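You operate a simulated robot arm through the tools that you are given. There is no shell and no other tool. Be economical: measure what you need, move in short steps, check, and stop when the job is done.

You run a simulated robot arm. Do the job below in one go: nothing can be reset, and whatever is moved stays where it is left.

## Task
Take the grey tin with green top and leave it on the kerb between the two boxes. Then switch the green switch of the grey box on. Then put the narrow green sleeve with blue band in the grey crate with teal band. Then take the wide orange sleeve with blue band and put it on the pale blue block. Then open the drawer marked plugs, fetch the narrow purple sleeve with blue band and set it in the inside of the drawer marked plugs, then shut the plugs. The order counts.

It is judged by the outcome, as a careful person would: the job done as asked, and still so three seconds after it is handed in. It fails if anything else is knocked over, pushed out of place, dropped, spilled or broken.

## Robot
A 5-joint arm with a fingered hand on a trunk, on a base that drives. Base frame: it is fixed to the floor where the robot stands at the start and does not move with it; the origin is under the middle of the robot, x ahead of it, y to its left, z up; the surface under the hand at the start is at about z = 0.38. Units: m, rad, N and s.
With the tool pointing down near the work surface it reaches from about 0.22 to 0.56 m from the robot's upright axis, wherever it stands. Its first joint turns from -2.007 to 2.007 rad. Places, roughly: drawer marked plugs [2.9, -3.7, 0.7]; green switch of the grey box [3.1, 2.7, 0.3]; grey crate with teal band (34x20x11 cm) [4.6, -2.2, 0.8]; grey tin with green top (8x8x7 cm) [0.5, 0.2, 0.4]; inside of the drawer marked plugs [2.9, -3.8, 0.7]; kerb between the two boxes (22x25 cm) [0.48, -0.76, 0.38]; narrow green sleeve with blue band (4x4x5 cm) [7, -3.7, 0.8]; narrow purple sleeve with blue ban (4x4x5 cm) [7, -3.8, 0.8]; pale blue block (9x8x3 cm) [5.2, -3.8, 0.8]; wide orange sleeve with blue band (5x5x5 cm) [7, -3.7, 0.8]. The tool tilts only in the upright plane through the base axis and itself; it spins freely about its own axis. Payload 2.9 kg.
The TCP is the grasp point between the finger pads, 0.022 m short of the fingertips. In the tool frame z runs along the fingers and y along their closing line. The gripper opens to 0.124 m. The gripper's body begins 0.06 m behind the TCP. The gripper is a hand of 3 fingers: y runs from the thumb to the fingers, the wrist lies at [0, 0, -0.218] in the tool frame, and closing takes about 1.5 s.
Orientation is that of the tool frame in the base frame, as a unit quaternion [x, y, z, w]. With the fingers straight down and closing along the base's y, the tool's x points along the base's -x, its y along +y and its z along -z.

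## Interface
- The arm moves only by the tool servo_tool. Its argument "deltas" is one flat list of numbers, 6 for each row, row after row: the shift along the tool's x, y, z in m, then the turn, a rotation vector about the tool's x, y, z in degrees. In form: [dx, dy, dz, wx, wy, wz, dx, dy, dz, wx, wy, wz, ...]. A call has 1 to 8 rows; each row is the pose to reach, as a shift and turn from the pose commanded when the call began, along the tool's axes at that moment. "claw" is the gripper command, from -1 (fully open) to 1 (shut), values between in proportion, set as the call begins (left out, the last holds). A row lasts 0.2 s, in which the tool goes at most 0.05 m and 0.15 rad; a call with a longer step from one row to the next is refused whole, and so is a gripper value outside its range. A pose out of reach is approached as far as the arm can. The call stops where the force on the tool passes 40 N (or 10 N more than at its start, if that is more) or the arm is blocked; 0.2 s more then pass. Each finger travels about 0.153 m/s and halts on what it meets, pressing with about 24 N; the grip force reading is that of the motor and also rises with nothing between the fingers. The clock runs only during rows and for 0.2 s after the last one: add rows that repeat a pose to give the fingers time. The reply holds the time, the measured pose of the TCP, the force on the tool along the base axes, the opening and the grip force, in the units named above and with some noise, with the torque about the TCP (base axes, N m) and any sound that the robot's microphone picked up.
- Cameras (640 x 400 px; columns grow to the right, rows downward): "scene" is now at [0.0145, 0.1112, 1.2355]; the picture's right is [-0.41, -0.91, 0.00], its down [-0.77, 0.35, -0.53] and it looks along [0.48, -0.22, -0.85] (base axes); focal length 254 px, centre (320, 200). "wrist" rides on the gripper at [0.064, -0.037, -0.075] in the tool frame; the picture's right is [0.50, 0.87, 0.00], its down [-0.62, 0.36, -0.70] and it looks along [-0.61, 0.35, 0.71] (tool axes); focal length 230 px, centre (320, 200). There is no depth. A picture from a camera that has moved, and an enlarged one, comes with that camera's place and axes in the base frame and with its lens. The place of the scene camera against the robot may be out by one fixed shift of up to 0.018 m in any direction.
- camera(camera): a new picture of that camera. It takes no simulated time.
- lift_body(by): slides the trunk up (or, below 0, down) by that many m; the arm and the scene camera ride with it, the base frame stays. It gives what a move gives, with no picture.
- steer(legs): drives the robot by 1 to 6 legs, each [ahead, left, turn to the left] in m, m and rad, along the robot's own axes; the way and the turn of a leg run together, so that a leg with both is an arc; at most 1.5 m and 3.142 rad a leg. The arm and the cameras ride along, it lands a little off, and it stops where it bumps. It gives what a move gives.
- move_fingers(finger1, finger2, thumb_bend): sets how far each is bent, from 0 (flat) to 1 (curled in); at 0.3 the hand is open as for a grip, at 0.7 the pads meet at the TCP. One left out holds its place. A second passes; each finger stops where it meets its share of the squeeze, and holds until it gets a number again. A gripper value or a shape takes the hand back. It gives what a move gives, with no picture; readings hold the bend of each and the force on the fingers (four entries, about 0 where the hand has none), thumb and palm.
- preshape(shape): the hand has 3 fingers and takes this shape, open, in about a second: jaw (thumb against the fingers, like two jaws); tri (thumb and two fingers); tip (a fingertip pinch); poke (one finger out to press); point (the index stretched); flat (the hand flat); cup (the hand cupped); fist (a fist). The gripper value then closes the fingers along that shape, each until it touches; the sizes above hold for jaw. It gives what a move gives, with no picture.
- head_to(pan, tilt): turns the head with the scene camera to pan (to the left, within 2.705 rad either way) and tilt (down, from -0.506 to 1.204), counted from straight ahead of the robot. It gives what a move gives.
- close_up(camera, box): a new picture of the part [left, top, right, bottom] of that camera's present view, enlarged. It takes no simulated time.
- hand_in(): hands the job in; it is judged then, once.

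Work in short steps. Places have to be worked out from the pictures, the camera data and where the tool is seen: move nearer, look again, correct. Check each grasp and each placing, and mend what went wrong. You have 175 turns and 126 pictures in all, those below and enlarged ones among them. Open the gripper and draw the arm clear of the work before you hand the job in, unless the task says otherwise; then end with one line.

The tools are called after "Request:" as a command line: name --argument value ..., lists and objects as JSON in quotes. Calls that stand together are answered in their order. servo_tool: Moves the arm, as the interface text tells. Its arguments: {"type":"object","properties":{"deltas":{"type":"array","items":{"type":"number"}},"claw":{"type":"number"}},"required":["deltas"]} The other tools are called the same way: lift_body (by) slides the trunk up or down; preshape (shape) gives the hand a shape; move_fingers (finger1, finger2, thumb_bend) moves the fingers one by one; steer (legs) drives the base; head_to (pan, tilt) turns the head that bears the scene camera; camera (camera) takes a picture; close_up (camera, box) takes an enlarged picture of a part of a camera's view; hand_in () hands the job in.

At the start:

```text
clock: 0.0
eef_pos: [0.3965, -0.0795, 0.6829]
tcp_rot: [0.0, 1.0, 0.0, -0.001]
contact_force: [0.1, 0.2, 0.2]
moment: [0.01, -0.01, -0.01]
grip_width: 0.124
grip_force: 0.1
shape: jaw
bend: [0.3, 0.3, 0.3]
finger forces: [0.0, 0.0, 0.1, 0.0, 0.0, 0.0]
trunk travel left (down, up): [-0.35, 0.64]
robot x, y, heading: [0.0018, -0.0018, 0.003]
head pan, tilt: [-0.424, 1.012]
```

scene: 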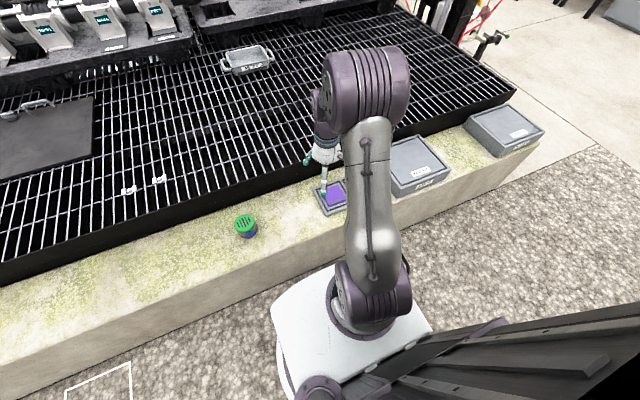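
wrist: 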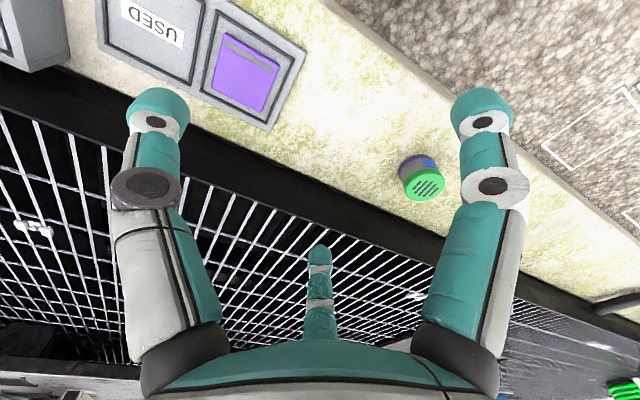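

The tin shows in both pictures at about (0.48, 0.185). I'll enlarge the views of it and of the kerb before moving.

Request:
close_up --camera "scene" --box '[190, 180, 350, 280]'

Request:
close_up --camera "scene" --box '[380, 80, 560, 200]'

```text
4.00 times, centred on (270, 230) of scene
camera zoom: at [0.0145, 0.1112, 1.2355], right [-0.41, -0.91, 0.0], down [-0.77, 0.35, -0.53], along [0.48, -0.22, -0.85], focal length 1017 px, centre (520, 80)
```

zoom: 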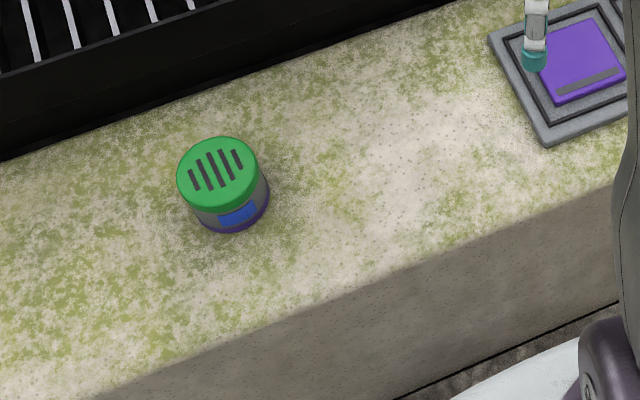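

```text
3.33 times, centred on (470, 140) of scene
camera zoom: at [0.0145, 0.1112, 1.2355], right [-0.41, -0.91, 0.0], down [-0.77, 0.35, -0.53], along [0.48, -0.22, -0.85], focal length 847 px, centre (-180, 400)
```

zoom: 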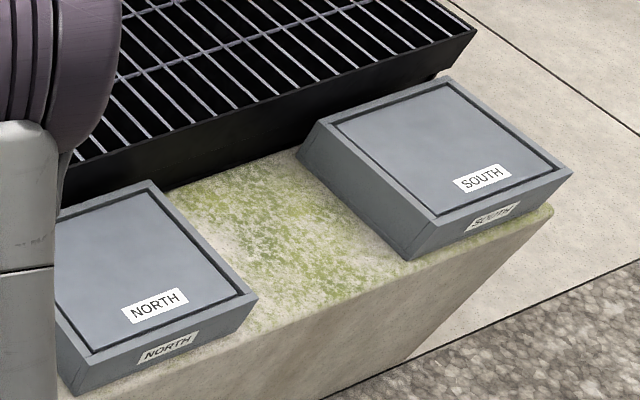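

Tin top centre is about (0.48, 0.184), with nothing near it. I'll move over it at the present height and check with the wrist camera.

Request:
servo_tool --deltas '[-0.014, 0.044, 0, 0, 0, 0, -0.028, 0.088, 0, 0, 0, 0, -0.042, 0.132, 0, 0, 0, 0, -0.056, 0.176, 0, 0, 0, 0, -0.07, 0.22, 0.03, 0, 0, 0, -0.0835, 0.2635, 0.06, 0, 0, 0, -0.0835, 0.2635, 0.1, 0, 0, 0]' --claw -1

Request:
camera --camera "wrist"

Request:
camera --camera "scene"

```text
refused: row 5 steps farther than a row can; nothing moved
```

```text
121 pictures are left
camera wrist: at [0.3342, -0.1155, 0.7592], right [-0.5, 0.87, 0.0], down [0.62, 0.36, 0.7], along [0.61, 0.35, -0.71], focal length 230 px, centre (320, 200)
```

wrist: 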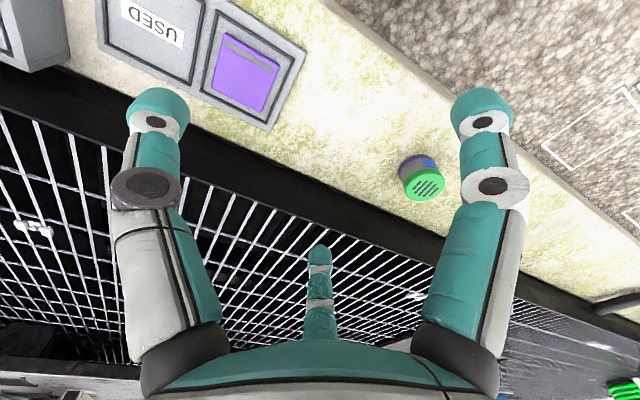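

```text
120 pictures are left
camera scene: at [0.0145, 0.1112, 1.2355], right [-0.41, -0.91, 0.0], down [-0.77, 0.35, -0.53], along [0.48, -0.22, -0.85], focal length 254 px, centre (320, 200)
```

scene: 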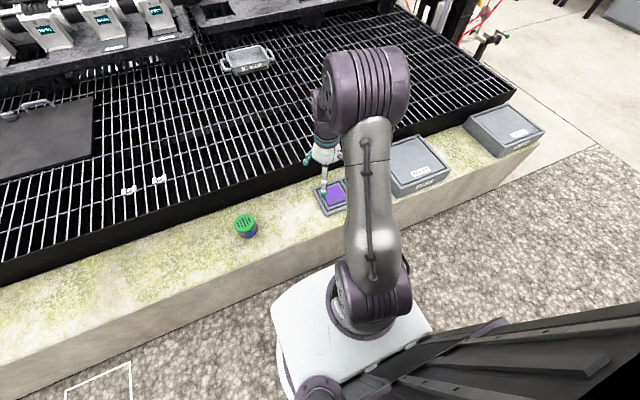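

The wrist view gives the same place (0.477, 0.185). The refused row was only too long a step, so I'll use shorter ones.

Request:
servo_tool --deltas '[-0.014, 0.044, 0, 0, 0, 0, -0.028, 0.088, 0, 0, 0, 0, -0.042, 0.132, 0, 0, 0, 0, -0.056, 0.176, 0, 0, 0, 0, -0.07, 0.22, 0, 0, 0, 0, -0.082, 0.264, 0, 0, 0, 0, -0.082, 0.264, 0.045, 0, 0, 0, -0.082, 0.264, 0.09, 0, 0, 0]' --claw -1

Request:
camera --camera "wrist"

```text
clock: 1.8
eef_pos: [0.4831, 0.1846, 0.5933]
tcp_rot: [0.0, 1.0, 0.001, 0.0]
contact_force: [0.2, -0.4, -0.2]
moment: [0.06, -0.03, -0.01]
grip_width: 0.1238
grip_force: 0.0
shape: jaw
bend: [0.3, 0.3, 0.3]
finger forces: [0.0, 0.0, 0.0, 0.0, 0.1, 0.1]
trunk travel left (down, up): [-0.35, 0.64]
robot x, y, heading: [0.0042, -0.0021, 0.001]
head pan, tilt: [-0.424, 1.012]
```

```text
119 pictures are left
camera wrist: at [0.4191, 0.1487, 0.6692], right [-0.5, 0.87, 0.0], down [0.62, 0.36, 0.7], along [0.61, 0.35, -0.71], focal length 230 px, centre (320, 200)
```

wrist: 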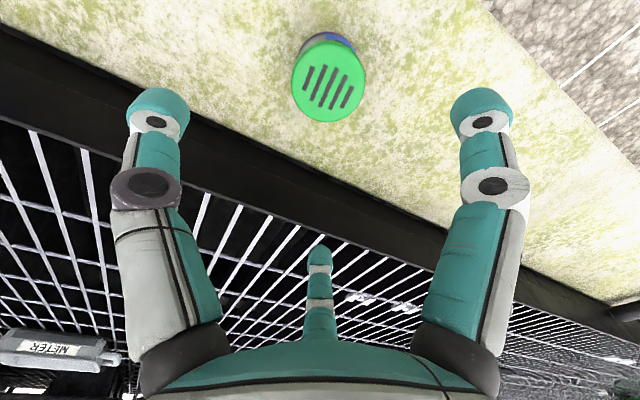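

The tin sits nearly under the hand, at about (0.476, 0.188). I'll go down to z≈0.415 and then close.

Request:
servo_tool --deltas '[0.006, 0.004, 0.045, 0, 0, 0, 0.006, 0.004, 0.09, 0, 0, 0, 0.006, 0.004, 0.13, 0, 0, 0, 0.006, 0.004, 0.16, 0, 0, 0, 0.006, 0.004, 0.178, 0, 0, 0, 0.006, 0.004, 0.178, 0, 0, 0]' --claw -1

Request:
camera --camera "wrist"

```text
clock: 3.2
eef_pos: [0.4754, 0.1906, 0.4167]
tcp_rot: [0.0, 1.0, 0.0, 0.0]
contact_force: [-0.4, 0.6, -0.7]
moment: [0.02, 0.01, -0.01]
grip_width: 0.1239
grip_force: 0.2
shape: jaw
bend: [0.3, 0.3, 0.3]
finger forces: [0.0, 0.0, 0.1, 0.0, 0.0, 0.1]
trunk travel left (down, up): [-0.35, 0.64]
robot x, y, heading: [-0.0014, 0.0005, -0.001]
head pan, tilt: [-0.424, 1.012]
```

```text
118 pictures are left
camera wrist: at [0.4115, 0.1535, 0.4917], right [-0.5, 0.87, 0.0], down [0.62, 0.36, 0.7], along [0.61, 0.35, -0.71], focal length 230 px, centre (320, 200)
```

wrist: 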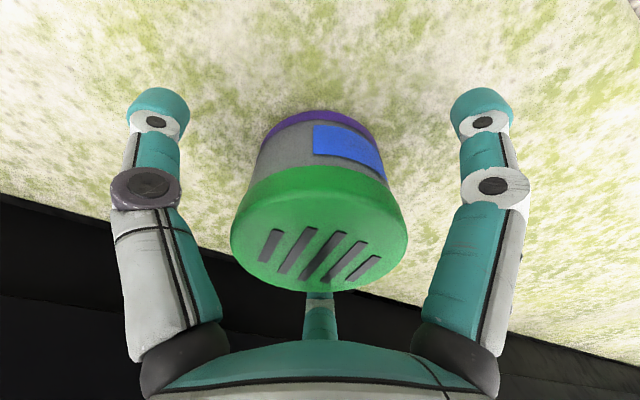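

The tin is centred between the fingers. I'll close now.

Request:
servo_tool --deltas '[0, 0, 0, 0, 0, 0, 0, 0, 0, 0, 0, 0, 0, 0, 0, 0, 0, 0, 0, 0, 0, 0, 0, 0, 0, 0, 0, 0, 0, 0, 0, 0, 0, 0, 0, 0, 0, 0, 0, 0, 0, 0, 0, 0, 0, 0, 0, 0]' --claw 1

Request:
camera --camera "wrist"

```text
clock: 5.0
eef_pos: [0.4736, 0.1895, 0.4168]
tcp_rot: [0.0, 1.0, 0.0, 0.0]
contact_force: [-1.1, 0.1, 0.7]
moment: [0.0, 0.01, 0.04]
grip_width: 0.0601
grip_force: 24.1
shape: jaw
bend: [0.4, 0.32, 0.7]
finger forces: [21.4, 21.5, 0.0, 0.0, 22.2, 0.0]
trunk travel left (down, up): [-0.35, 0.64]
robot x, y, heading: [0.001, -0.0042, 0.004]
head pan, tilt: [-0.424, 1.012]
```

```text
117 pictures are left
camera wrist: at [0.4115, 0.1535, 0.4919], right [-0.5, 0.87, 0.0], down [0.62, 0.36, 0.7], along [0.61, 0.35, -0.71], focal length 230 px, centre (320, 200)
```

wrist: 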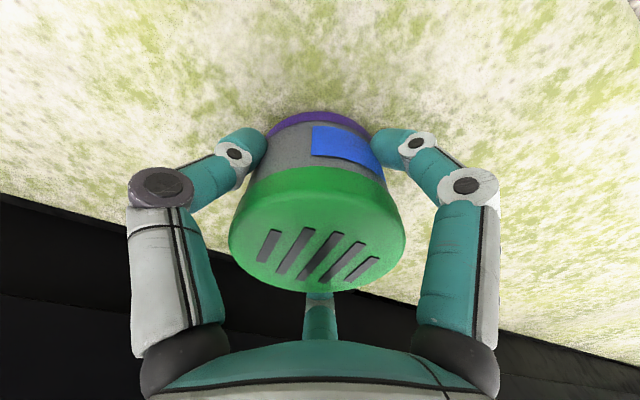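

Firm three-finger grip (about 21 N each). I'll lift and look to the right before driving.

Request:
servo_tool --deltas '[0, 0, -0.03, 0, 0, 0, 0, 0, -0.07, 0, 0, 0, 0, 0, -0.11, 0, 0, 0, 0, 0, -0.15, 0, 0, 0, 0, 0, -0.18, 0, 0, 0]'

Request:
head_to --pan -1.4 --tilt 0.8

Request:
camera --camera "scene"

```text
clock: 6.2
eef_pos: [0.4717, 0.1886, 0.5988]
tcp_rot: [0.001, 1.0, 0.001, 0.0]
contact_force: [-0.3, 0.4, -0.5]
moment: [-0.01, -0.01, -0.01]
grip_width: 0.0604
grip_force: 23.8
shape: jaw
bend: [0.4, 0.32, 0.7]
finger forces: [21.4, 21.7, 0.0, 0.1, 22.4, 0.0]
trunk travel left (down, up): [-0.35, 0.64]
robot x, y, heading: [-0.0029, -0.0026, 0.003]
head pan, tilt: [-0.424, 1.012]
```

```text
clock: 7.5
eef_pos: [0.4721, 0.189, 0.5962]
tcp_rot: [0.0, 1.0, 0.0, 0.0]
contact_force: [-1.0, -0.2, -2.0]
moment: [0.01, 0.0, 0.01]
grip_width: 0.0603
grip_force: 24.2
shape: jaw
bend: [0.4, 0.32, 0.7]
finger forces: [21.4, 21.8, 0.0, 0.1, 22.4, 0.1]
trunk travel left (down, up): [-0.35, 0.64]
robot x, y, heading: [-0.0027, -0.0008, 0.002]
head pan, tilt: [-1.4, 0.799]
```

```text
116 pictures are left
camera scene: at [-0.0344, 0.0602, 1.2514], right [-0.99, -0.17, 0.0], down [-0.12, 0.71, -0.7], along [0.12, -0.69, -0.72], focal length 254 px, centre (320, 200)
```

scene: 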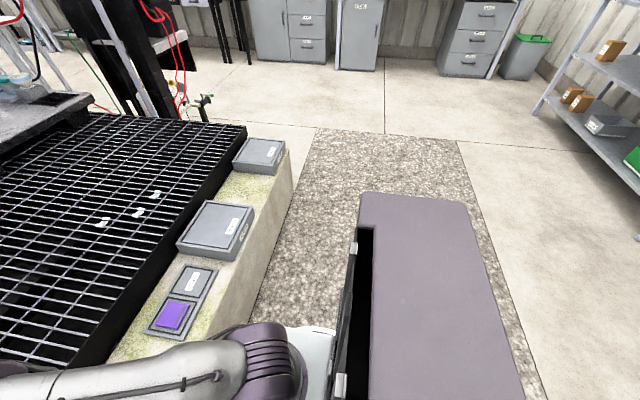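

A purple slab stands on the right. It may be the robot's own trunk, so I'll look at it more squarely before driving.

Request:
head_to --pan -1.9 --tilt 1.1

Request:
camera --camera "scene"

Request:
head_to --pan 1.6 --tilt 0.7

Request:
camera --camera "scene"

```text
clock: 8.4
eef_pos: [0.4717, 0.1879, 0.5971]
tcp_rot: [0.0, 1.0, -0.001, 0.0]
contact_force: [0.9, -0.4, -1.4]
moment: [0.0, 0.02, 0.02]
grip_width: 0.0603
grip_force: 24.3
shape: jaw
bend: [0.4, 0.32, 0.7]
finger forces: [21.3, 21.8, 0.0, 0.0, 22.4, 0.0]
trunk travel left (down, up): [-0.35, 0.64]
robot x, y, heading: [0.0004, 0.0034, -0.005]
head pan, tilt: [-1.901, 1.1]
```

```text
115 pictures are left
camera scene: at [-0.0686, 0.0799, 1.2297], right [-0.95, 0.32, 0.0], down [0.29, 0.84, -0.45], along [-0.15, -0.43, -0.89], focal length 254 px, centre (320, 200)
```

scene: 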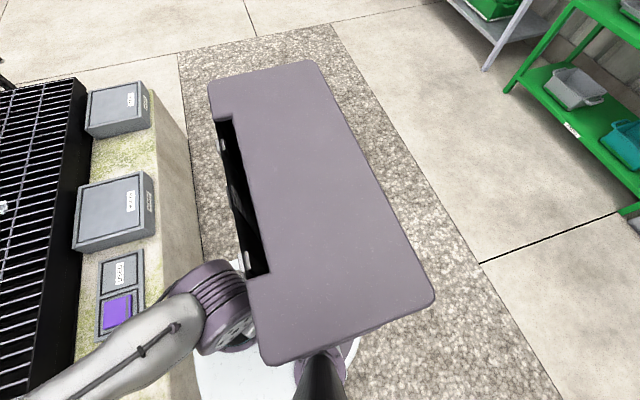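

```text
clock: 11.3
eef_pos: [0.4711, 0.1885, 0.5958]
tcp_rot: [0.0, 1.0, 0.0, -0.001]
contact_force: [-0.8, 0.0, -1.9]
moment: [-0.01, 0.0, 0.01]
grip_width: 0.06
grip_force: 24.0
shape: jaw
bend: [0.4, 0.32, 0.7]
finger forces: [21.4, 21.8, 0.1, 0.1, 22.4, 0.1]
trunk travel left (down, up): [-0.35, 0.64]
robot x, y, heading: [0.0004, 0.0022, -0.004]
head pan, tilt: [1.6, 0.7]
```

```text
114 pictures are left
camera scene: at [-0.0507, 0.2246, 1.2597], right [1.0, 0.03, 0.0], down [0.02, -0.64, -0.76], along [-0.02, 0.76, -0.64], focal length 254 px, centre (320, 200)
```

scene: 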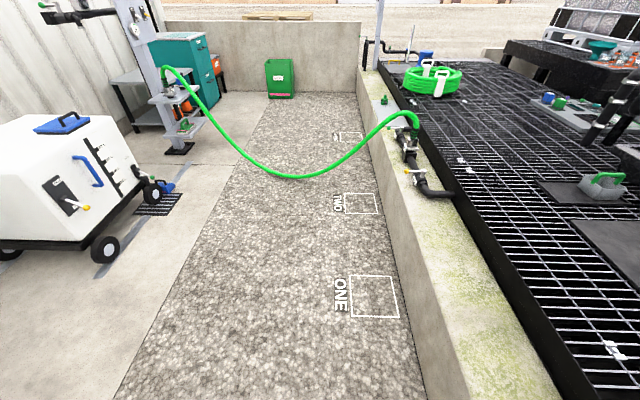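

I can't tell whether the slab belongs to the robot. I'll raise the trunk 0.1 m and compare; if it rides with the camera, it is part of the robot.

Request:
lift_body --by 0.1

Request:
head_to --pan -1.9 --tilt 1.1

Request:
camera --camera "scene"

```text
clock: 12.6
eef_pos: [0.4719, 0.1891, 0.6973]
tcp_rot: [0.001, 1.0, 0.0, 0.0]
contact_force: [0.1, 0.0, -1.1]
moment: [0.0, 0.03, -0.01]
grip_width: 0.0601
grip_force: 23.4
shape: jaw
bend: [0.4, 0.32, 0.7]
finger forces: [21.4, 21.8, 0.0, 0.0, 22.5, 0.0]
trunk travel left (down, up): [-0.45, 0.54]
robot x, y, heading: [0.0023, -0.0038, 0.0]
head pan, tilt: [1.6, 0.7]
```

```text
clock: 15.6
eef_pos: [0.4718, 0.1888, 0.6961]
tcp_rot: [0.0, 1.0, 0.0, 0.001]
contact_force: [0.1, -0.2, -0.8]
moment: [-0.02, -0.01, 0.0]
grip_width: 0.0601
grip_force: 24.6
shape: jaw
bend: [0.4, 0.32, 0.7]
finger forces: [21.3, 21.7, 0.0, 0.0, 22.4, 0.1]
trunk travel left (down, up): [-0.45, 0.54]
robot x, y, heading: [0.0015, 0.0005, -0.001]
head pan, tilt: [-1.901, 1.1]
```

```text
113 pictures are left
camera scene: at [-0.0686, 0.0799, 1.3297], right [-0.95, 0.32, 0.0], down [0.29, 0.84, -0.45], along [-0.15, -0.43, -0.89], focal length 254 px, centre (320, 200)
```

scene: 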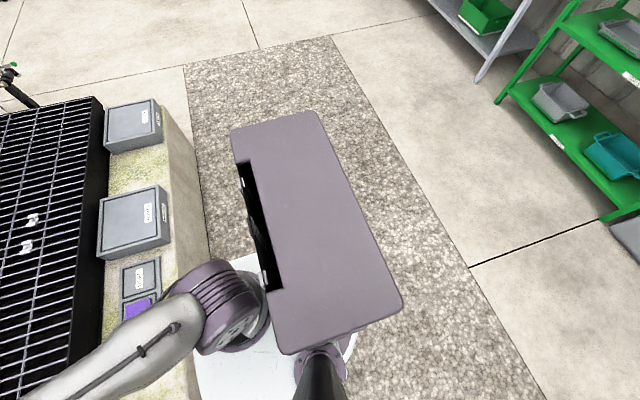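

The slab shrank as the camera rose: it is the robot's own fixed column, top at z≈1.0. The way right is clear, so I'll drive 0.95 m sideways with the tin held high.

Request:
steer --legs '[[0, -0.95, 0]]'

Request:
head_to --pan -0.1 --tilt 1.0

Request:
camera --camera "scene"

Request:
camera --camera "wrist"

```text
clock: 20.6
eef_pos: [0.4709, -0.7757, 0.6973]
tcp_rot: [0.003, 1.0, -0.001, 0.0]
contact_force: [-0.5, 0.3, -0.7]
moment: [0.01, -0.02, -0.01]
grip_width: 0.0602
grip_force: 23.6
shape: jaw
bend: [0.4, 0.32, 0.7]
finger forces: [21.3, 21.9, 0.0, 0.1, 22.4, 0.0]
trunk travel left (down, up): [-0.45, 0.54]
robot x, y, heading: [-0.002, -0.9595, -0.003]
head pan, tilt: [-1.901, 1.1]
```

```text
clock: 22.4
eef_pos: [0.471, -0.775, 0.6968]
tcp_rot: [0.002, 1.0, 0.0, -0.001]
contact_force: [1.2, 0.6, -0.3]
moment: [-0.05, 0.0, -0.01]
grip_width: 0.06
grip_force: 24.2
shape: jaw
bend: [0.4, 0.32, 0.7]
finger forces: [21.3, 21.7, 0.0, 0.0, 22.4, 0.1]
trunk travel left (down, up): [-0.45, 0.54]
robot x, y, heading: [-0.0015, -0.9598, -0.008]
head pan, tilt: [-0.099, 1.0]
```

```text
112 pictures are left
camera scene: at [0.0196, -0.829, 1.3363], right [-0.1, -0.99, 0.0], down [-0.84, 0.09, -0.54], along [0.54, -0.06, -0.84], focal length 254 px, centre (320, 200)
```

scene: 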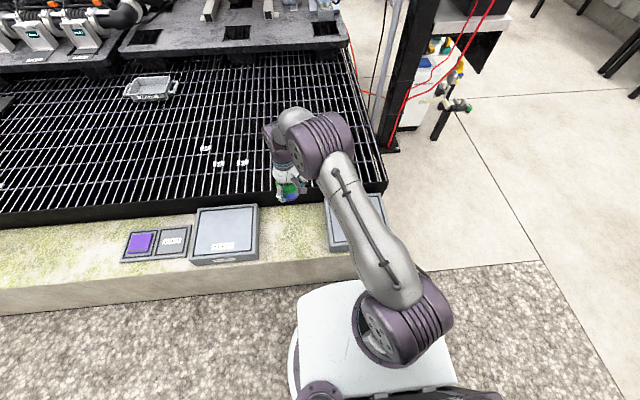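

```text
111 pictures are left
camera wrist: at [0.4076, -0.811, 0.7718], right [-0.5, 0.87, 0.0], down [0.62, 0.35, 0.7], along [0.61, 0.35, -0.71], focal length 230 px, centre (320, 200)
```

wrist: 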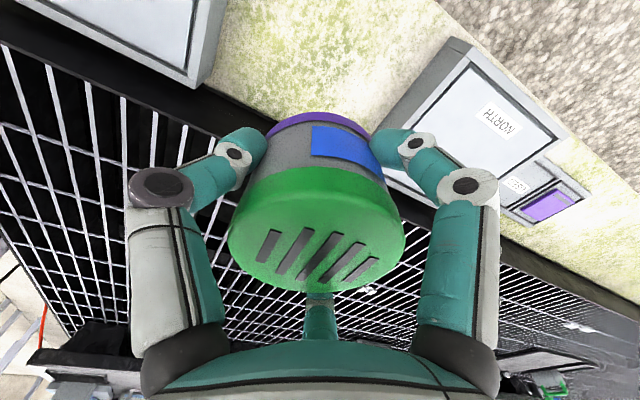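

The gap runs from about y −0.63 to −0.905, centre −0.768, x 0.36–0.60. The tin is almost over its centre, so I'll lower the trunk, then the arm.

Request:
lift_body --by -0.1

Request:
servo_tool --deltas '[-0.009, 0.007, 0.03, 0, 0, 0, -0.009, 0.007, 0.07, 0, 0, 0, -0.009, 0.007, 0.11, 0, 0, 0, -0.009, 0.007, 0.145, 0, 0, 0, -0.009, 0.007, 0.165, 0, 0, 0, -0.009, 0.007, 0.172, 0, 0, 0]'

Request:
camera --camera "wrist"

```text
clock: 23.7
eef_pos: [0.4692, -0.7756, 0.5968]
tcp_rot: [0.003, 1.0, 0.0, 0.0]
contact_force: [0.5, 0.4, -1.4]
moment: [0.0, 0.0, -0.02]
grip_width: 0.06
grip_force: 23.5
shape: jaw
bend: [0.4, 0.32, 0.7]
finger forces: [21.2, 21.8, 0.1, 0.0, 22.4, 0.0]
trunk travel left (down, up): [-0.35, 0.64]
robot x, y, heading: [-0.0006, -0.9623, -0.005]
head pan, tilt: [-0.099, 1.0]
```

```text
clock: 25.1
eef_pos: [0.4802, -0.7663, 0.4248]
tcp_rot: [0.003, 1.0, -0.001, -0.001]
contact_force: [-0.8, -0.6, -1.4]
moment: [0.01, -0.03, 0.0]
grip_width: 0.0604
grip_force: 24.1
shape: jaw
bend: [0.77, 0.32, 0.7]
finger forces: [21.2, 22.0, 0.0, 0.0, 22.6, 0.0]
trunk travel left (down, up): [-0.35, 0.64]
robot x, y, heading: [-0.0021, -0.959, -0.005]
head pan, tilt: [-0.099, 1.0]
```

```text
110 pictures are left
camera wrist: at [0.4176, -0.8035, 0.4998], right [-0.5, 0.87, 0.0], down [0.62, 0.35, 0.7], along [0.61, 0.35, -0.71], focal length 230 px, centre (320, 200)
```

wrist: 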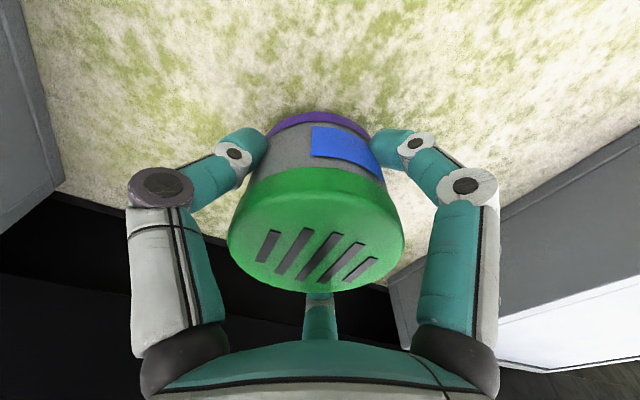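

The tin should be about 8 mm above the kerb. I'll lower the last bit and watch the force.

Request:
servo_tool --deltas '[0, 0, 0.004, 0, 0, 0, 0, 0, 0.007, 0, 0, 0, 0, 0, 0.008, 0, 0, 0]'

```text
clock: 25.9
eef_pos: [0.4802, -0.7682, 0.4176]
tcp_rot: [0.003, 1.0, 0.0, -0.001]
contact_force: [0.3, -1.1, -1.4]
moment: [-0.04, 0.0, 0.03]
grip_width: 0.06
grip_force: 24.0
shape: jaw
bend: [0.77, 0.32, 0.7]
finger forces: [21.3, 21.9, 0.0, 0.0, 22.6, 0.0]
trunk travel left (down, up): [-0.35, 0.64]
robot x, y, heading: [-0.0024, -0.9584, -0.006]
head pan, tilt: [-0.099, 1.0]
```

No contact yet at 0.4176, so I'll go a little further, stopping at a small force.

Request:
servo_tool --deltas '[0, 0, 0.001, 0, 0, 0, 0, 0, 0.002, 0, 0, 0, 0, 0, 0.002, 0, 0, 0]'

```text
clock: 26.7
eef_pos: [0.479, -0.769, 0.4149]
tcp_rot: [0.003, 1.0, 0.0, 0.001]
contact_force: [0.4, 0.8, 8.9]
moment: [-0.09, -0.04, 0.03]
grip_width: 0.0601
grip_force: 24.0
shape: jaw
bend: [0.4, 0.32, 0.7]
finger forces: [22.3, 22.9, 0.0, 0.0, 23.7, 0.0]
trunk travel left (down, up): [-0.35, 0.64]
robot x, y, heading: [-0.0046, -0.9628, -0.004]
head pan, tilt: [-0.099, 1.0]
```

Contact is felt (9 N upward), so the tin stands on the kerb. I'll open, wait, and rise.

Request:
servo_tool --deltas '[0, 0, 0, 0, 0, 0, 0, 0, 0, 0, 0, 0, 0, 0, 0, 0, 0, 0, 0, 0, 0, 0, 0, 0, 0, 0, 0, 0, 0, 0, 0, 0, 0, 0, 0, 0, 0, 0, 0, 0, 0, 0]' --claw -1

Request:
servo_tool --deltas '[0, 0, -0.03, 0, 0, 0, 0, 0, -0.06, 0, 0, 0, 0, 0, -0.1, 0, 0, 0, 0, 0, -0.14, 0, 0, 0, 0, 0, -0.18, 0, 0, 0]'

Request:
camera --camera "wrist"

Request:
head_to --pan 1.2 --tilt 0.3

Request:
camera --camera "scene"

```text
clock: 28.3
eef_pos: [0.4789, -0.7686, 0.4148]
tcp_rot: [0.003, 1.0, 0.0, 0.0]
contact_force: [0.0, -0.5, -0.4]
moment: [0.02, -0.05, 0.0]
grip_width: 0.124
grip_force: 0.1
shape: jaw
bend: [0.3, 0.3, 0.3]
finger forces: [0.0, 0.1, 0.0, 0.1, 0.1, 0.0]
trunk travel left (down, up): [-0.35, 0.64]
robot x, y, heading: [-0.0009, -0.9615, 0.0]
head pan, tilt: [-0.099, 1.0]
```

```text
clock: 29.5
eef_pos: [0.4784, -0.7672, 0.5958]
tcp_rot: [0.002, 1.0, 0.001, 0.0]
contact_force: [-0.5, -0.6, -0.1]
moment: [0.02, 0.03, -0.01]
grip_width: 0.1238
grip_force: 0.1
shape: jaw
bend: [0.3, 0.3, 0.3]
finger forces: [0.0, 0.0, 0.1, 0.1, 0.0, 0.0]
trunk travel left (down, up): [-0.35, 0.64]
robot x, y, heading: [-0.0035, -0.9596, -0.006]
head pan, tilt: [-0.099, 1.0]
```

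```text
109 pictures are left
camera wrist: at [0.4152, -0.8039, 0.6702], right [-0.5, 0.87, 0.0], down [0.62, 0.35, 0.7], along [0.61, 0.35, -0.71], focal length 230 px, centre (320, 200)
```

wrist: 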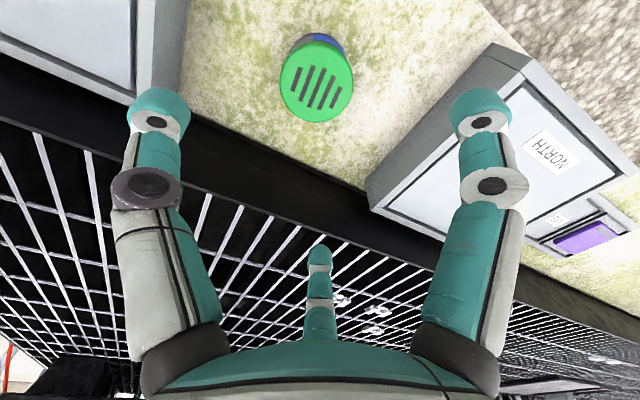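

```text
clock: 31.0
eef_pos: [0.4786, -0.7681, 0.5952]
tcp_rot: [0.002, 1.0, 0.0, 0.001]
contact_force: [0.1, -0.1, -0.2]
moment: [-0.04, -0.02, 0.0]
grip_width: 0.124
grip_force: 0.1
shape: jaw
bend: [0.3, 0.3, 0.3]
finger forces: [0.1, 0.0, 0.0, 0.0, 0.0, 0.1]
trunk travel left (down, up): [-0.35, 0.64]
robot x, y, heading: [-0.0013, -0.9612, -0.005]
head pan, tilt: [1.201, 0.3]
```

```text
108 pictures are left
camera scene: at [-0.0156, -0.7349, 1.2958], right [0.93, -0.37, 0.0], down [-0.11, -0.28, -0.96], along [0.35, 0.89, -0.3], focal length 254 px, centre (320, 200)
```

scene: 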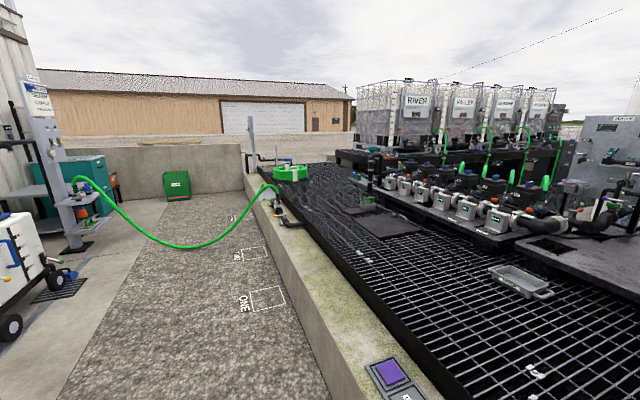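

The tin stands well between the boxes. Now I need to find the grey box with the green switch near (3.1, 2.7, 0.3), so I'll enlarge that part and look around.

Request:
close_up --camera "scene" --box '[330, 130, 490, 230]'

Request:
head_to --pan 0.2 --tilt 0.3

Request:
camera --camera "scene"

Request:
head_to --pan -0.9 --tilt 0.35

Request:
camera --camera "scene"

```text
4.00 times, centred on (410, 180) of scene
camera zoom: at [-0.0156, -0.7349, 1.2958], right [0.93, -0.37, 0.0], down [-0.11, -0.28, -0.96], along [0.35, 0.89, -0.3], focal length 1017 px, centre (-40, 280)
```

zoom: 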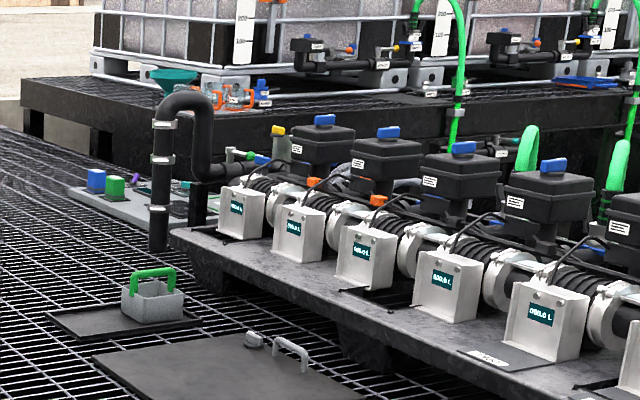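

```text
clock: 32.2
eef_pos: [0.4793, -0.7672, 0.5935]
tcp_rot: [0.003, 1.0, 0.0, 0.0]
contact_force: [0.9, 0.3, 0.4]
moment: [-0.03, -0.01, 0.02]
grip_width: 0.1241
grip_force: 0.1
shape: jaw
bend: [0.3, 0.3, 0.3]
finger forces: [0.1, 0.0, 0.0, 0.0, 0.1, 0.0]
trunk travel left (down, up): [-0.35, 0.64]
robot x, y, heading: [0.0022, -0.9617, -0.007]
head pan, tilt: [0.201, 0.3]
```

```text
106 pictures are left
camera scene: at [0.0417, -0.8035, 1.2958], right [0.2, -0.98, 0.0], down [-0.29, -0.06, -0.96], along [0.94, 0.19, -0.3], focal length 254 px, centre (320, 200)
```

scene: 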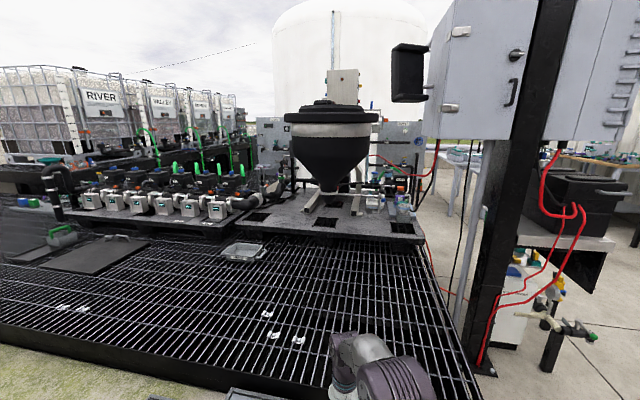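

```text
clock: 33.6
eef_pos: [0.4785, -0.7684, 0.5951]
tcp_rot: [0.003, 1.0, 0.0, 0.0]
contact_force: [-0.3, 0.4, 0.3]
moment: [0.01, -0.02, 0.0]
grip_width: 0.1238
grip_force: 0.0
shape: jaw
bend: [0.3, 0.3, 0.3]
finger forces: [0.0, 0.0, 0.0, 0.1, 0.1, 0.0]
trunk travel left (down, up): [-0.35, 0.64]
robot x, y, heading: [-0.0053, -0.9625, -0.003]
head pan, tilt: [-0.901, 0.351]
```

```text
105 pictures are left
camera scene: at [0.0077, -0.895, 1.2911], right [-0.79, -0.62, 0.0], down [-0.21, 0.27, -0.94], along [0.58, -0.74, -0.34], focal length 254 px, centre (320, 200)
```

scene: 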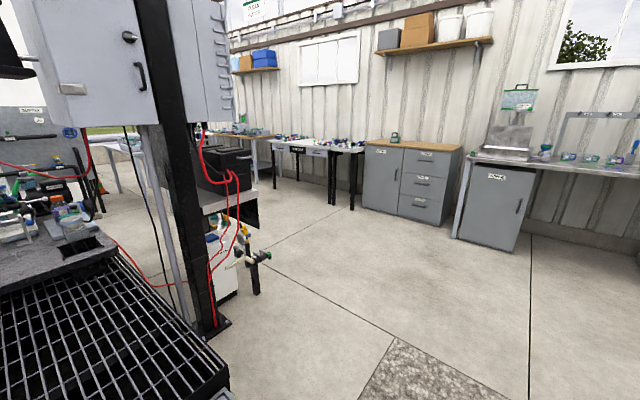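

The box isn't clear from here. I'll raise the trunk for a higher vantage and look over that area again.

Request:
lift_body --by 0.6

Request:
head_to --pan 0.85 --tilt 0.4

Request:
camera --camera "scene"

Request:
close_up --camera "scene" --box '[240, 110, 400, 210]'

```text
refused: 0.6 is not a number from -0.4 to 0.4
```

```text
clock: 35.4
eef_pos: [0.4781, -0.7678, 0.5941]
tcp_rot: [0.003, 1.0, 0.0, -0.001]
contact_force: [0.5, 0.6, 0.3]
moment: [0.0, 0.02, -0.01]
grip_width: 0.1238
grip_force: 0.1
shape: jaw
bend: [0.3, 0.3, 0.3]
finger forces: [0.1, 0.1, 0.1, 0.0, 0.0, 0.0]
trunk travel left (down, up): [-0.35, 0.64]
robot x, y, heading: [-0.0022, -0.9631, -0.006]
head pan, tilt: [0.85, 0.4]
```

```text
104 pictures are left
camera scene: at [0.0117, -0.7525, 1.2865], right [0.75, -0.66, 0.0], down [-0.26, -0.29, -0.92], along [0.61, 0.69, -0.39], focal length 254 px, centre (320, 200)
```

scene: 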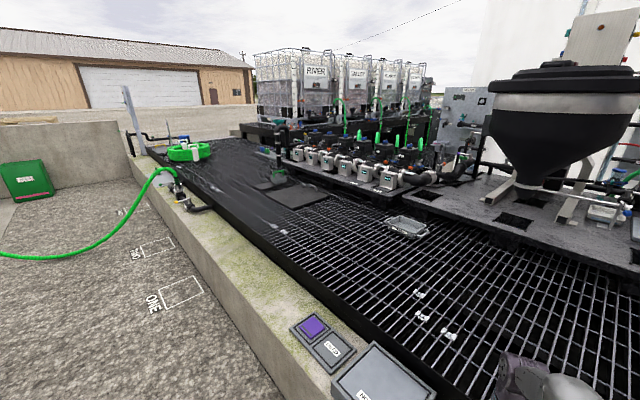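

```text
4.00 times, centred on (320, 160) of scene
camera zoom: at [0.0117, -0.7525, 1.2865], right [0.75, -0.66, 0.0], down [-0.26, -0.29, -0.92], along [0.61, 0.69, -0.39], focal length 1017 px, centre (320, 360)
```

zoom: 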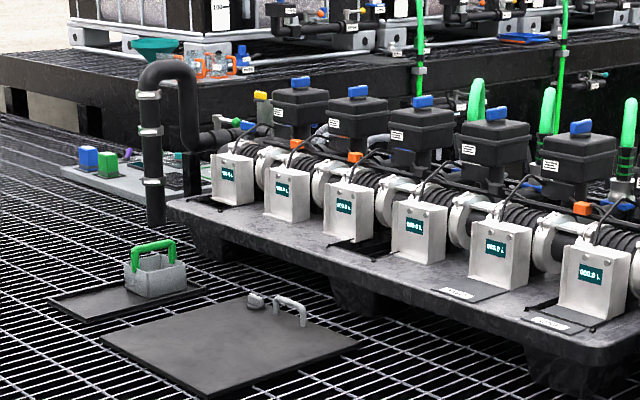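

The hinted point lies behind the pump row. I'll raise the trunk by 0.4 and look over it.

Request:
lift_body --by 0.4

Request:
lift_body --by 0.24

Request:
close_up --camera "scene" --box '[210, 80, 450, 230]'

```text
clock: 39.2
eef_pos: [0.4784, -0.7673, 0.9952]
tcp_rot: [0.002, 1.0, 0.0, 0.0]
contact_force: [-0.5, -0.2, 0.3]
moment: [0.02, 0.01, 0.0]
grip_width: 0.1238
grip_force: 0.1
shape: jaw
bend: [0.3, 0.3, 0.3]
finger forces: [0.0, 0.0, 0.0, 0.0, 0.0, 0.1]
trunk travel left (down, up): [-0.75, 0.24]
robot x, y, heading: [-0.0023, -0.9615, -0.005]
head pan, tilt: [0.85, 0.4]
```

```text
clock: 41.7
eef_pos: [0.4779, -0.7678, 1.235]
tcp_rot: [0.003, 1.0, 0.0, 0.0]
contact_force: [0.4, -0.6, 0.5]
moment: [-0.01, -0.01, 0.01]
grip_width: 0.1239
grip_force: 0.0
shape: jaw
bend: [0.3, 0.3, 0.3]
finger forces: [0.1, 0.0, 0.0, 0.0, 0.0, 0.0]
trunk travel left (down, up): [-0.99, 0.0]
robot x, y, heading: [-0.0018, -0.9623, -0.006]
head pan, tilt: [0.85, 0.4]
```

```text
2.67 times, centred on (330, 155) of scene
camera zoom: at [0.0117, -0.7523, 1.9265], right [0.75, -0.66, 0.0], down [-0.26, -0.29, -0.92], along [0.61, 0.69, -0.39], focal length 678 px, centre (293, 320)
```

zoom: 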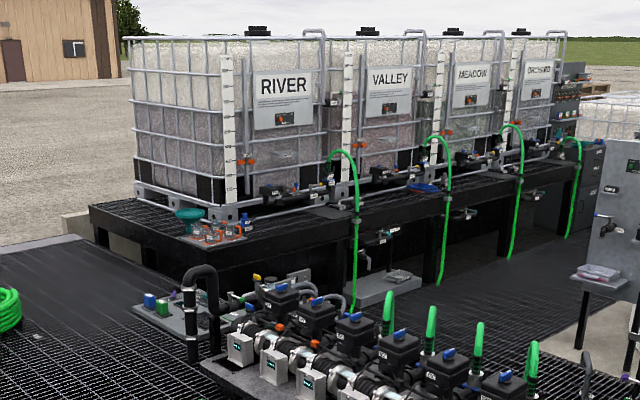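

Something grey stands at about (298, 275), right at the hint. I'll enlarge it.

Request:
close_up --camera "scene" --box '[280, 160, 360, 210]'

Request:
camera --camera "scene"

```text
8.00 times, centred on (320, 185) of scene
camera zoom: at [0.0117, -0.7523, 1.9265], right [0.75, -0.66, 0.0], down [-0.26, -0.29, -0.92], along [0.61, 0.69, -0.39], focal length 2034 px, centre (320, 320)
```

zoom: 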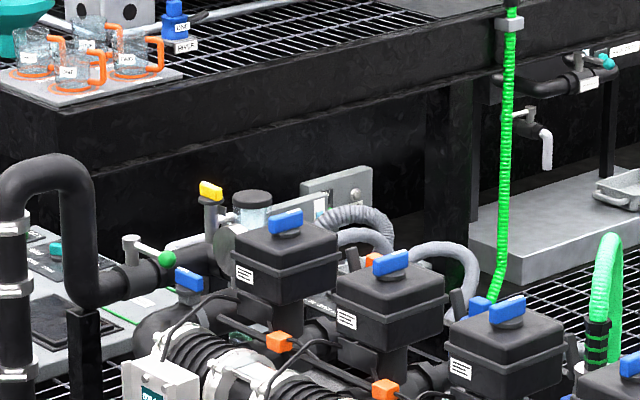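

```text
100 pictures are left
camera scene: at [0.0117, -0.7523, 1.9265], right [0.75, -0.66, 0.0], down [-0.26, -0.29, -0.92], along [0.61, 0.69, -0.39], focal length 254 px, centre (320, 200)
```

scene: 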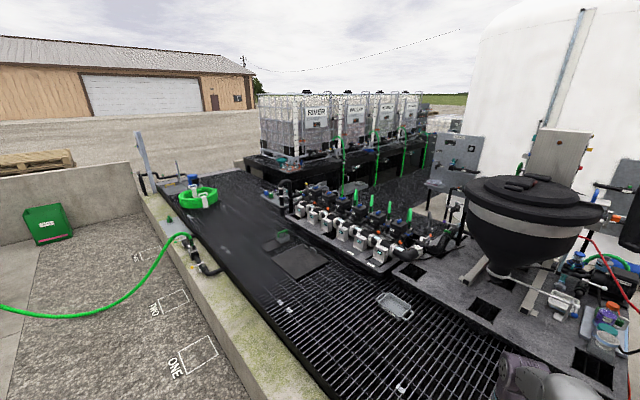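

The hint fits a grey panel at about (3.1, 2.7, 0.3), under the front of the tank platform and beyond the raised grating. I need a way round, so I'll survey the south side from this height.

Request:
head_to --pan -0.3 --tilt 0.5

Request:
camera --camera "scene"

Request:
head_to --pan -1.2 --tilt 0.5

Request:
camera --camera "scene"

```text
clock: 43.0
eef_pos: [0.479, -0.7668, 1.2358]
tcp_rot: [0.003, 1.0, 0.001, 0.0]
contact_force: [-0.6, -0.4, -0.4]
moment: [-0.03, -0.02, 0.0]
grip_width: 0.124
grip_force: 0.1
shape: jaw
bend: [0.3, 0.3, 0.3]
finger forces: [0.0, 0.0, 0.0, 0.0, 0.0, 0.0]
trunk travel left (down, up): [-0.99, 0.0]
robot x, y, heading: [-0.0019, -0.9632, -0.008]
head pan, tilt: [-0.3, 0.499]
```

```text
99 pictures are left
camera scene: at [0.0371, -0.8489, 1.9174], right [-0.3, -0.95, 0.0], down [-0.46, 0.14, -0.88], along [0.84, -0.26, -0.48], focal length 254 px, centre (320, 200)
```

scene: 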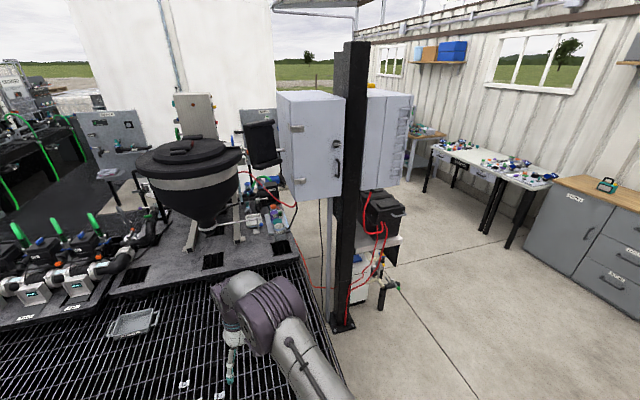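

```text
clock: 44.2
eef_pos: [0.4779, -0.768, 1.2354]
tcp_rot: [0.002, 1.0, 0.0, 0.0]
contact_force: [-0.8, -0.3, -0.6]
moment: [-0.01, 0.01, -0.02]
grip_width: 0.124
grip_force: 0.1
shape: jaw
bend: [0.3, 0.3, 0.3]
finger forces: [0.0, 0.0, 0.0, 0.1, 0.0, 0.1]
trunk travel left (down, up): [-0.99, 0.0]
robot x, y, heading: [-0.0018, -0.9633, -0.008]
head pan, tilt: [-1.201, 0.499]
```

```text
98 pictures are left
camera scene: at [-0.0171, -0.9067, 1.9174], right [-0.93, -0.36, 0.0], down [-0.17, 0.45, -0.88], along [0.31, -0.82, -0.48], focal length 254 px, centre (320, 200)
```

scene: 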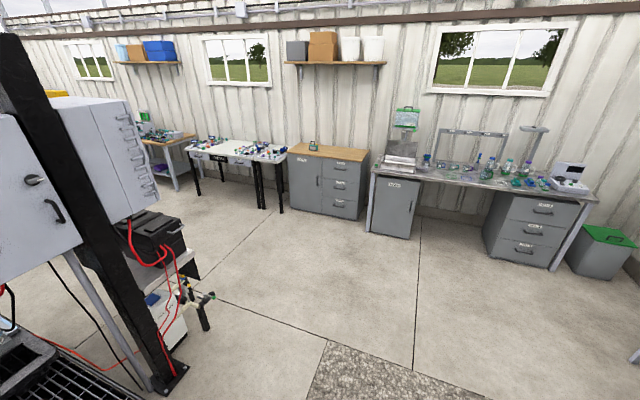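

The floor south of the post is clear, with benches near y −3.7. I'll draw the arm in, then drive right and ahead around the post.

Request:
servo_tool --deltas '[0.04, -0.04, 0, 0, 0, 0, 0.075, -0.075, 0, 0, 0, 0, 0.11, -0.11, 0, 0, 0, 0, 0.14, -0.145, 0, 0, 0, 0, 0.17, -0.18, 0, 0, 0, 0, 0.17, -0.18, 0, 0, 0, 0]'

Request:
steer --legs '[[0, -1.45, 0], [0, -0.1, 0], [1.5, 0, 0]]'

Request:
head_to --pan 0.5 --tilt 0.4

Request:
camera --camera "scene"

```text
refused: row 1 steps farther than a row can; nothing moved
```

```text
clock: 59.0
eef_pos: [1.9508, -2.3285, 1.2339]
tcp_rot: [0.014, 1.0, 0.0, -0.001]
contact_force: [-0.7, 0.1, 0.3]
moment: [0.01, -0.02, 0.02]
grip_width: 0.1239
grip_force: 0.1
shape: jaw
bend: [0.3, 0.3, 0.3]
finger forces: [0.0, 0.0, 0.0, 0.0, 0.0, 0.0]
trunk travel left (down, up): [-0.99, 0.0]
robot x, y, heading: [1.4666, -2.5135, -0.028]
head pan, tilt: [-1.201, 0.499]
```

```text
clock: 60.8
eef_pos: [1.9495, -2.3283, 1.2348]
tcp_rot: [0.013, 1.0, -0.001, 0.0]
contact_force: [-0.1, -0.8, -0.1]
moment: [-0.02, 0.02, 0.04]
grip_width: 0.1239
grip_force: 0.0
shape: jaw
bend: [0.3, 0.3, 0.3]
finger forces: [0.1, 0.0, 0.1, 0.0, 0.0, 0.0]
trunk travel left (down, up): [-0.99, 0.0]
robot x, y, heading: [1.4623, -2.5124, -0.024]
head pan, tilt: [0.499, 0.4]
```

```text
97 pictures are left
camera scene: at [1.5032, -2.3289, 1.9265], right [0.45, -0.89, 0.0], down [-0.35, -0.18, -0.92], along [0.82, 0.42, -0.39], focal length 254 px, centre (320, 200)
```

scene: 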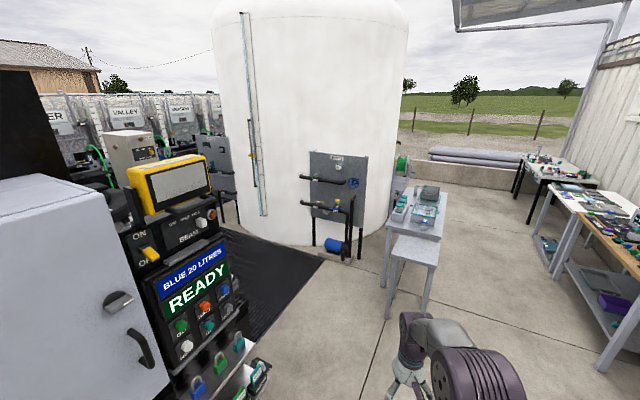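

The drive went well. I'll draw the arm in, go ahead to x≈2.4 and turn to face north.

Request:
servo_tool --deltas '[0.03, -0.03, 0, 0, 0, 0, 0.06, -0.06, 0, 0, 0, 0, 0.09, -0.09, 0, 0, 0, 0, 0.12, -0.12, 0, 0, 0, 0, 0.15, -0.15, 0, 0, 0, 0, 0.17, -0.18, 0, 0, 0, 0, 0.17, -0.18, 0, 0, 0, 0]'

Request:
steer --legs '[[0.95, 0, 0], [0, 0, 1.59]]'

Request:
head_to --pan 0.0 --tilt 0.5

Request:
camera --camera "scene"

```text
clock: 62.4
eef_pos: [1.7756, -2.5052, 1.2342]
tcp_rot: [0.014, 1.0, 0.0, 0.0]
contact_force: [0.2, -0.1, 0.3]
moment: [0.0, -0.01, 0.01]
grip_width: 0.1238
grip_force: 0.0
shape: jaw
bend: [0.3, 0.3, 0.3]
finger forces: [0.0, 0.0, 0.1, 0.0, 0.0, 0.0]
trunk travel left (down, up): [-0.99, 0.0]
robot x, y, heading: [1.4688, -2.5124, -0.03]
head pan, tilt: [0.499, 0.4]
```

```text
clock: 71.2
eef_pos: [2.4171, -2.2271, 1.2342]
tcp_rot: [-0.699, 0.715, 0.0, 0.0]
contact_force: [0.2, -0.1, -0.1]
moment: [-0.03, -0.01, 0.01]
grip_width: 0.1241
grip_force: 0.2
shape: jaw
bend: [0.3, 0.3, 0.3]
finger forces: [0.0, 0.1, 0.0, 0.1, 0.0, 0.1]
trunk travel left (down, up): [-0.99, 0.0]
robot x, y, heading: [2.4263, -2.5396, 1.548]
head pan, tilt: [0.499, 0.4]
```

```text
clock: 72.1
eef_pos: [2.4172, -2.226, 1.2348]
tcp_rot: [-0.699, 0.716, 0.001, 0.0]
contact_force: [-0.5, 0.1, -0.1]
moment: [0.01, -0.01, 0.02]
grip_width: 0.1238
grip_force: 0.1
shape: jaw
bend: [0.3, 0.3, 0.3]
finger forces: [0.0, 0.0, 0.0, 0.0, 0.0, 0.0]
trunk travel left (down, up): [-0.99, 0.0]
robot x, y, heading: [2.4251, -2.5366, 1.551]
head pan, tilt: [0.0, 0.499]
```

```text
96 pictures are left
camera scene: at [2.2922, -2.5086, 1.9174], right [1.0, -0.02, 0.0], down [-0.01, -0.48, -0.88], along [0.02, 0.88, -0.48], focal length 254 px, centre (320, 200)
```

scene: 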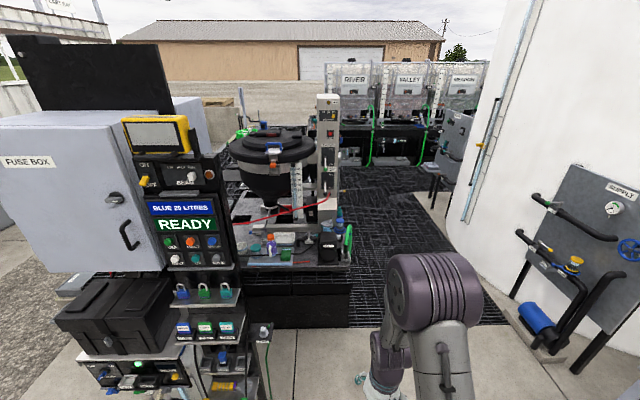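

An aisle of dark floor grating leads north to the tanks, between the hopper skid and the white tank. The target should show at about (353, 149).

Request:
close_up --camera "scene" --box '[300, 90, 460, 190]'

Request:
close_up --camera "scene" --box '[320, 160, 560, 340]'

```text
4.00 times, centred on (380, 140) of scene
camera zoom: at [2.2922, -2.5086, 1.9174], right [1.0, -0.02, 0.0], down [-0.01, -0.48, -0.88], along [0.02, 0.88, -0.48], focal length 1017 px, centre (80, 440)
```

zoom: 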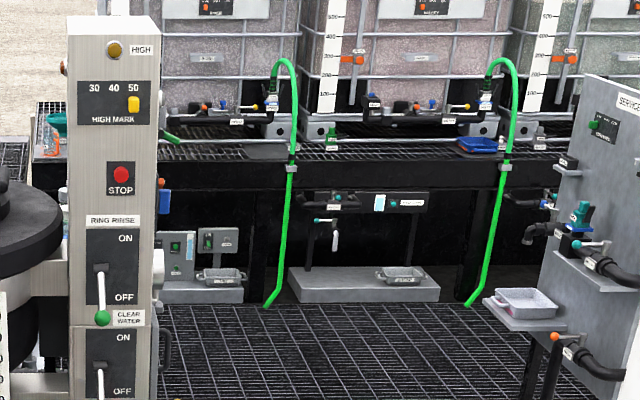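

```text
2.22 times, centred on (440, 250) of scene
camera zoom: at [2.2922, -2.5086, 1.9174], right [1.0, -0.02, 0.0], down [-0.01, -0.48, -0.88], along [0.02, 0.88, -0.48], focal length 565 px, centre (53, 89)
```

zoom: 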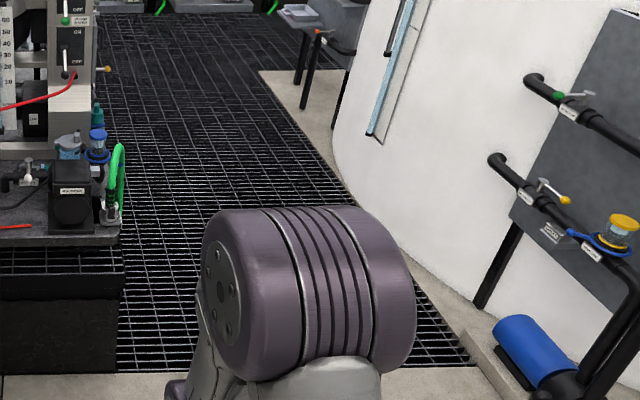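

The grey box with the lever matching the hint is on the ledge under the tanks at about (3.13, 2.69, 0.28). The aisle is free between x≈2.6 and 3.9, so I'll drive up it to y≈1.2.

Request:
steer --legs '[[0.64, 0, 0.02], [0.6, -0.63, 0], [1.5, 0, 0], [0.9, 0, 0]]'

Request:
head_to --pan 0.0 --tilt 0.7

Request:
camera --camera "scene"

```text
clock: 91.3
eef_pos: [3.0978, 1.414, 1.2357]
tcp_rot: [-0.702, 0.712, 0.0, 0.0]
contact_force: [-0.2, -0.2, -0.2]
moment: [0.03, 0.01, -0.02]
grip_width: 0.1241
grip_force: 0.1
shape: jaw
bend: [0.3, 0.3, 0.3]
finger forces: [0.0, 0.1, 0.0, 0.0, 0.1, 0.0]
trunk travel left (down, up): [-0.99, 0.0]
robot x, y, heading: [3.1063, 1.1037, 1.552]
head pan, tilt: [0.0, 0.499]
```

```text
clock: 92.0
eef_pos: [3.097, 1.4133, 1.235]
tcp_rot: [-0.703, 0.711, 0.001, 0.0]
contact_force: [-1.2, -0.4, 0.0]
moment: [0.01, -0.02, -0.01]
grip_width: 0.1236
grip_force: 0.0
shape: jaw
bend: [0.3, 0.3, 0.3]
finger forces: [0.0, 0.0, 0.1, 0.0, 0.0, 0.0]
trunk travel left (down, up): [-0.99, 0.0]
robot x, y, heading: [3.1102, 1.1043, 1.551]
head pan, tilt: [0.0, 0.7]
```

```text
93 pictures are left
camera scene: at [2.9747, 1.1242, 1.8997], right [1.0, -0.01, 0.0], down [-0.01, -0.64, -0.77], along [0.01, 0.77, -0.64], focal length 254 px, centre (320, 200)
```

scene: 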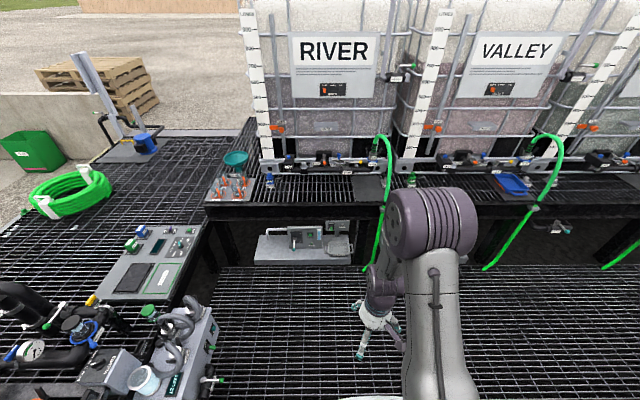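

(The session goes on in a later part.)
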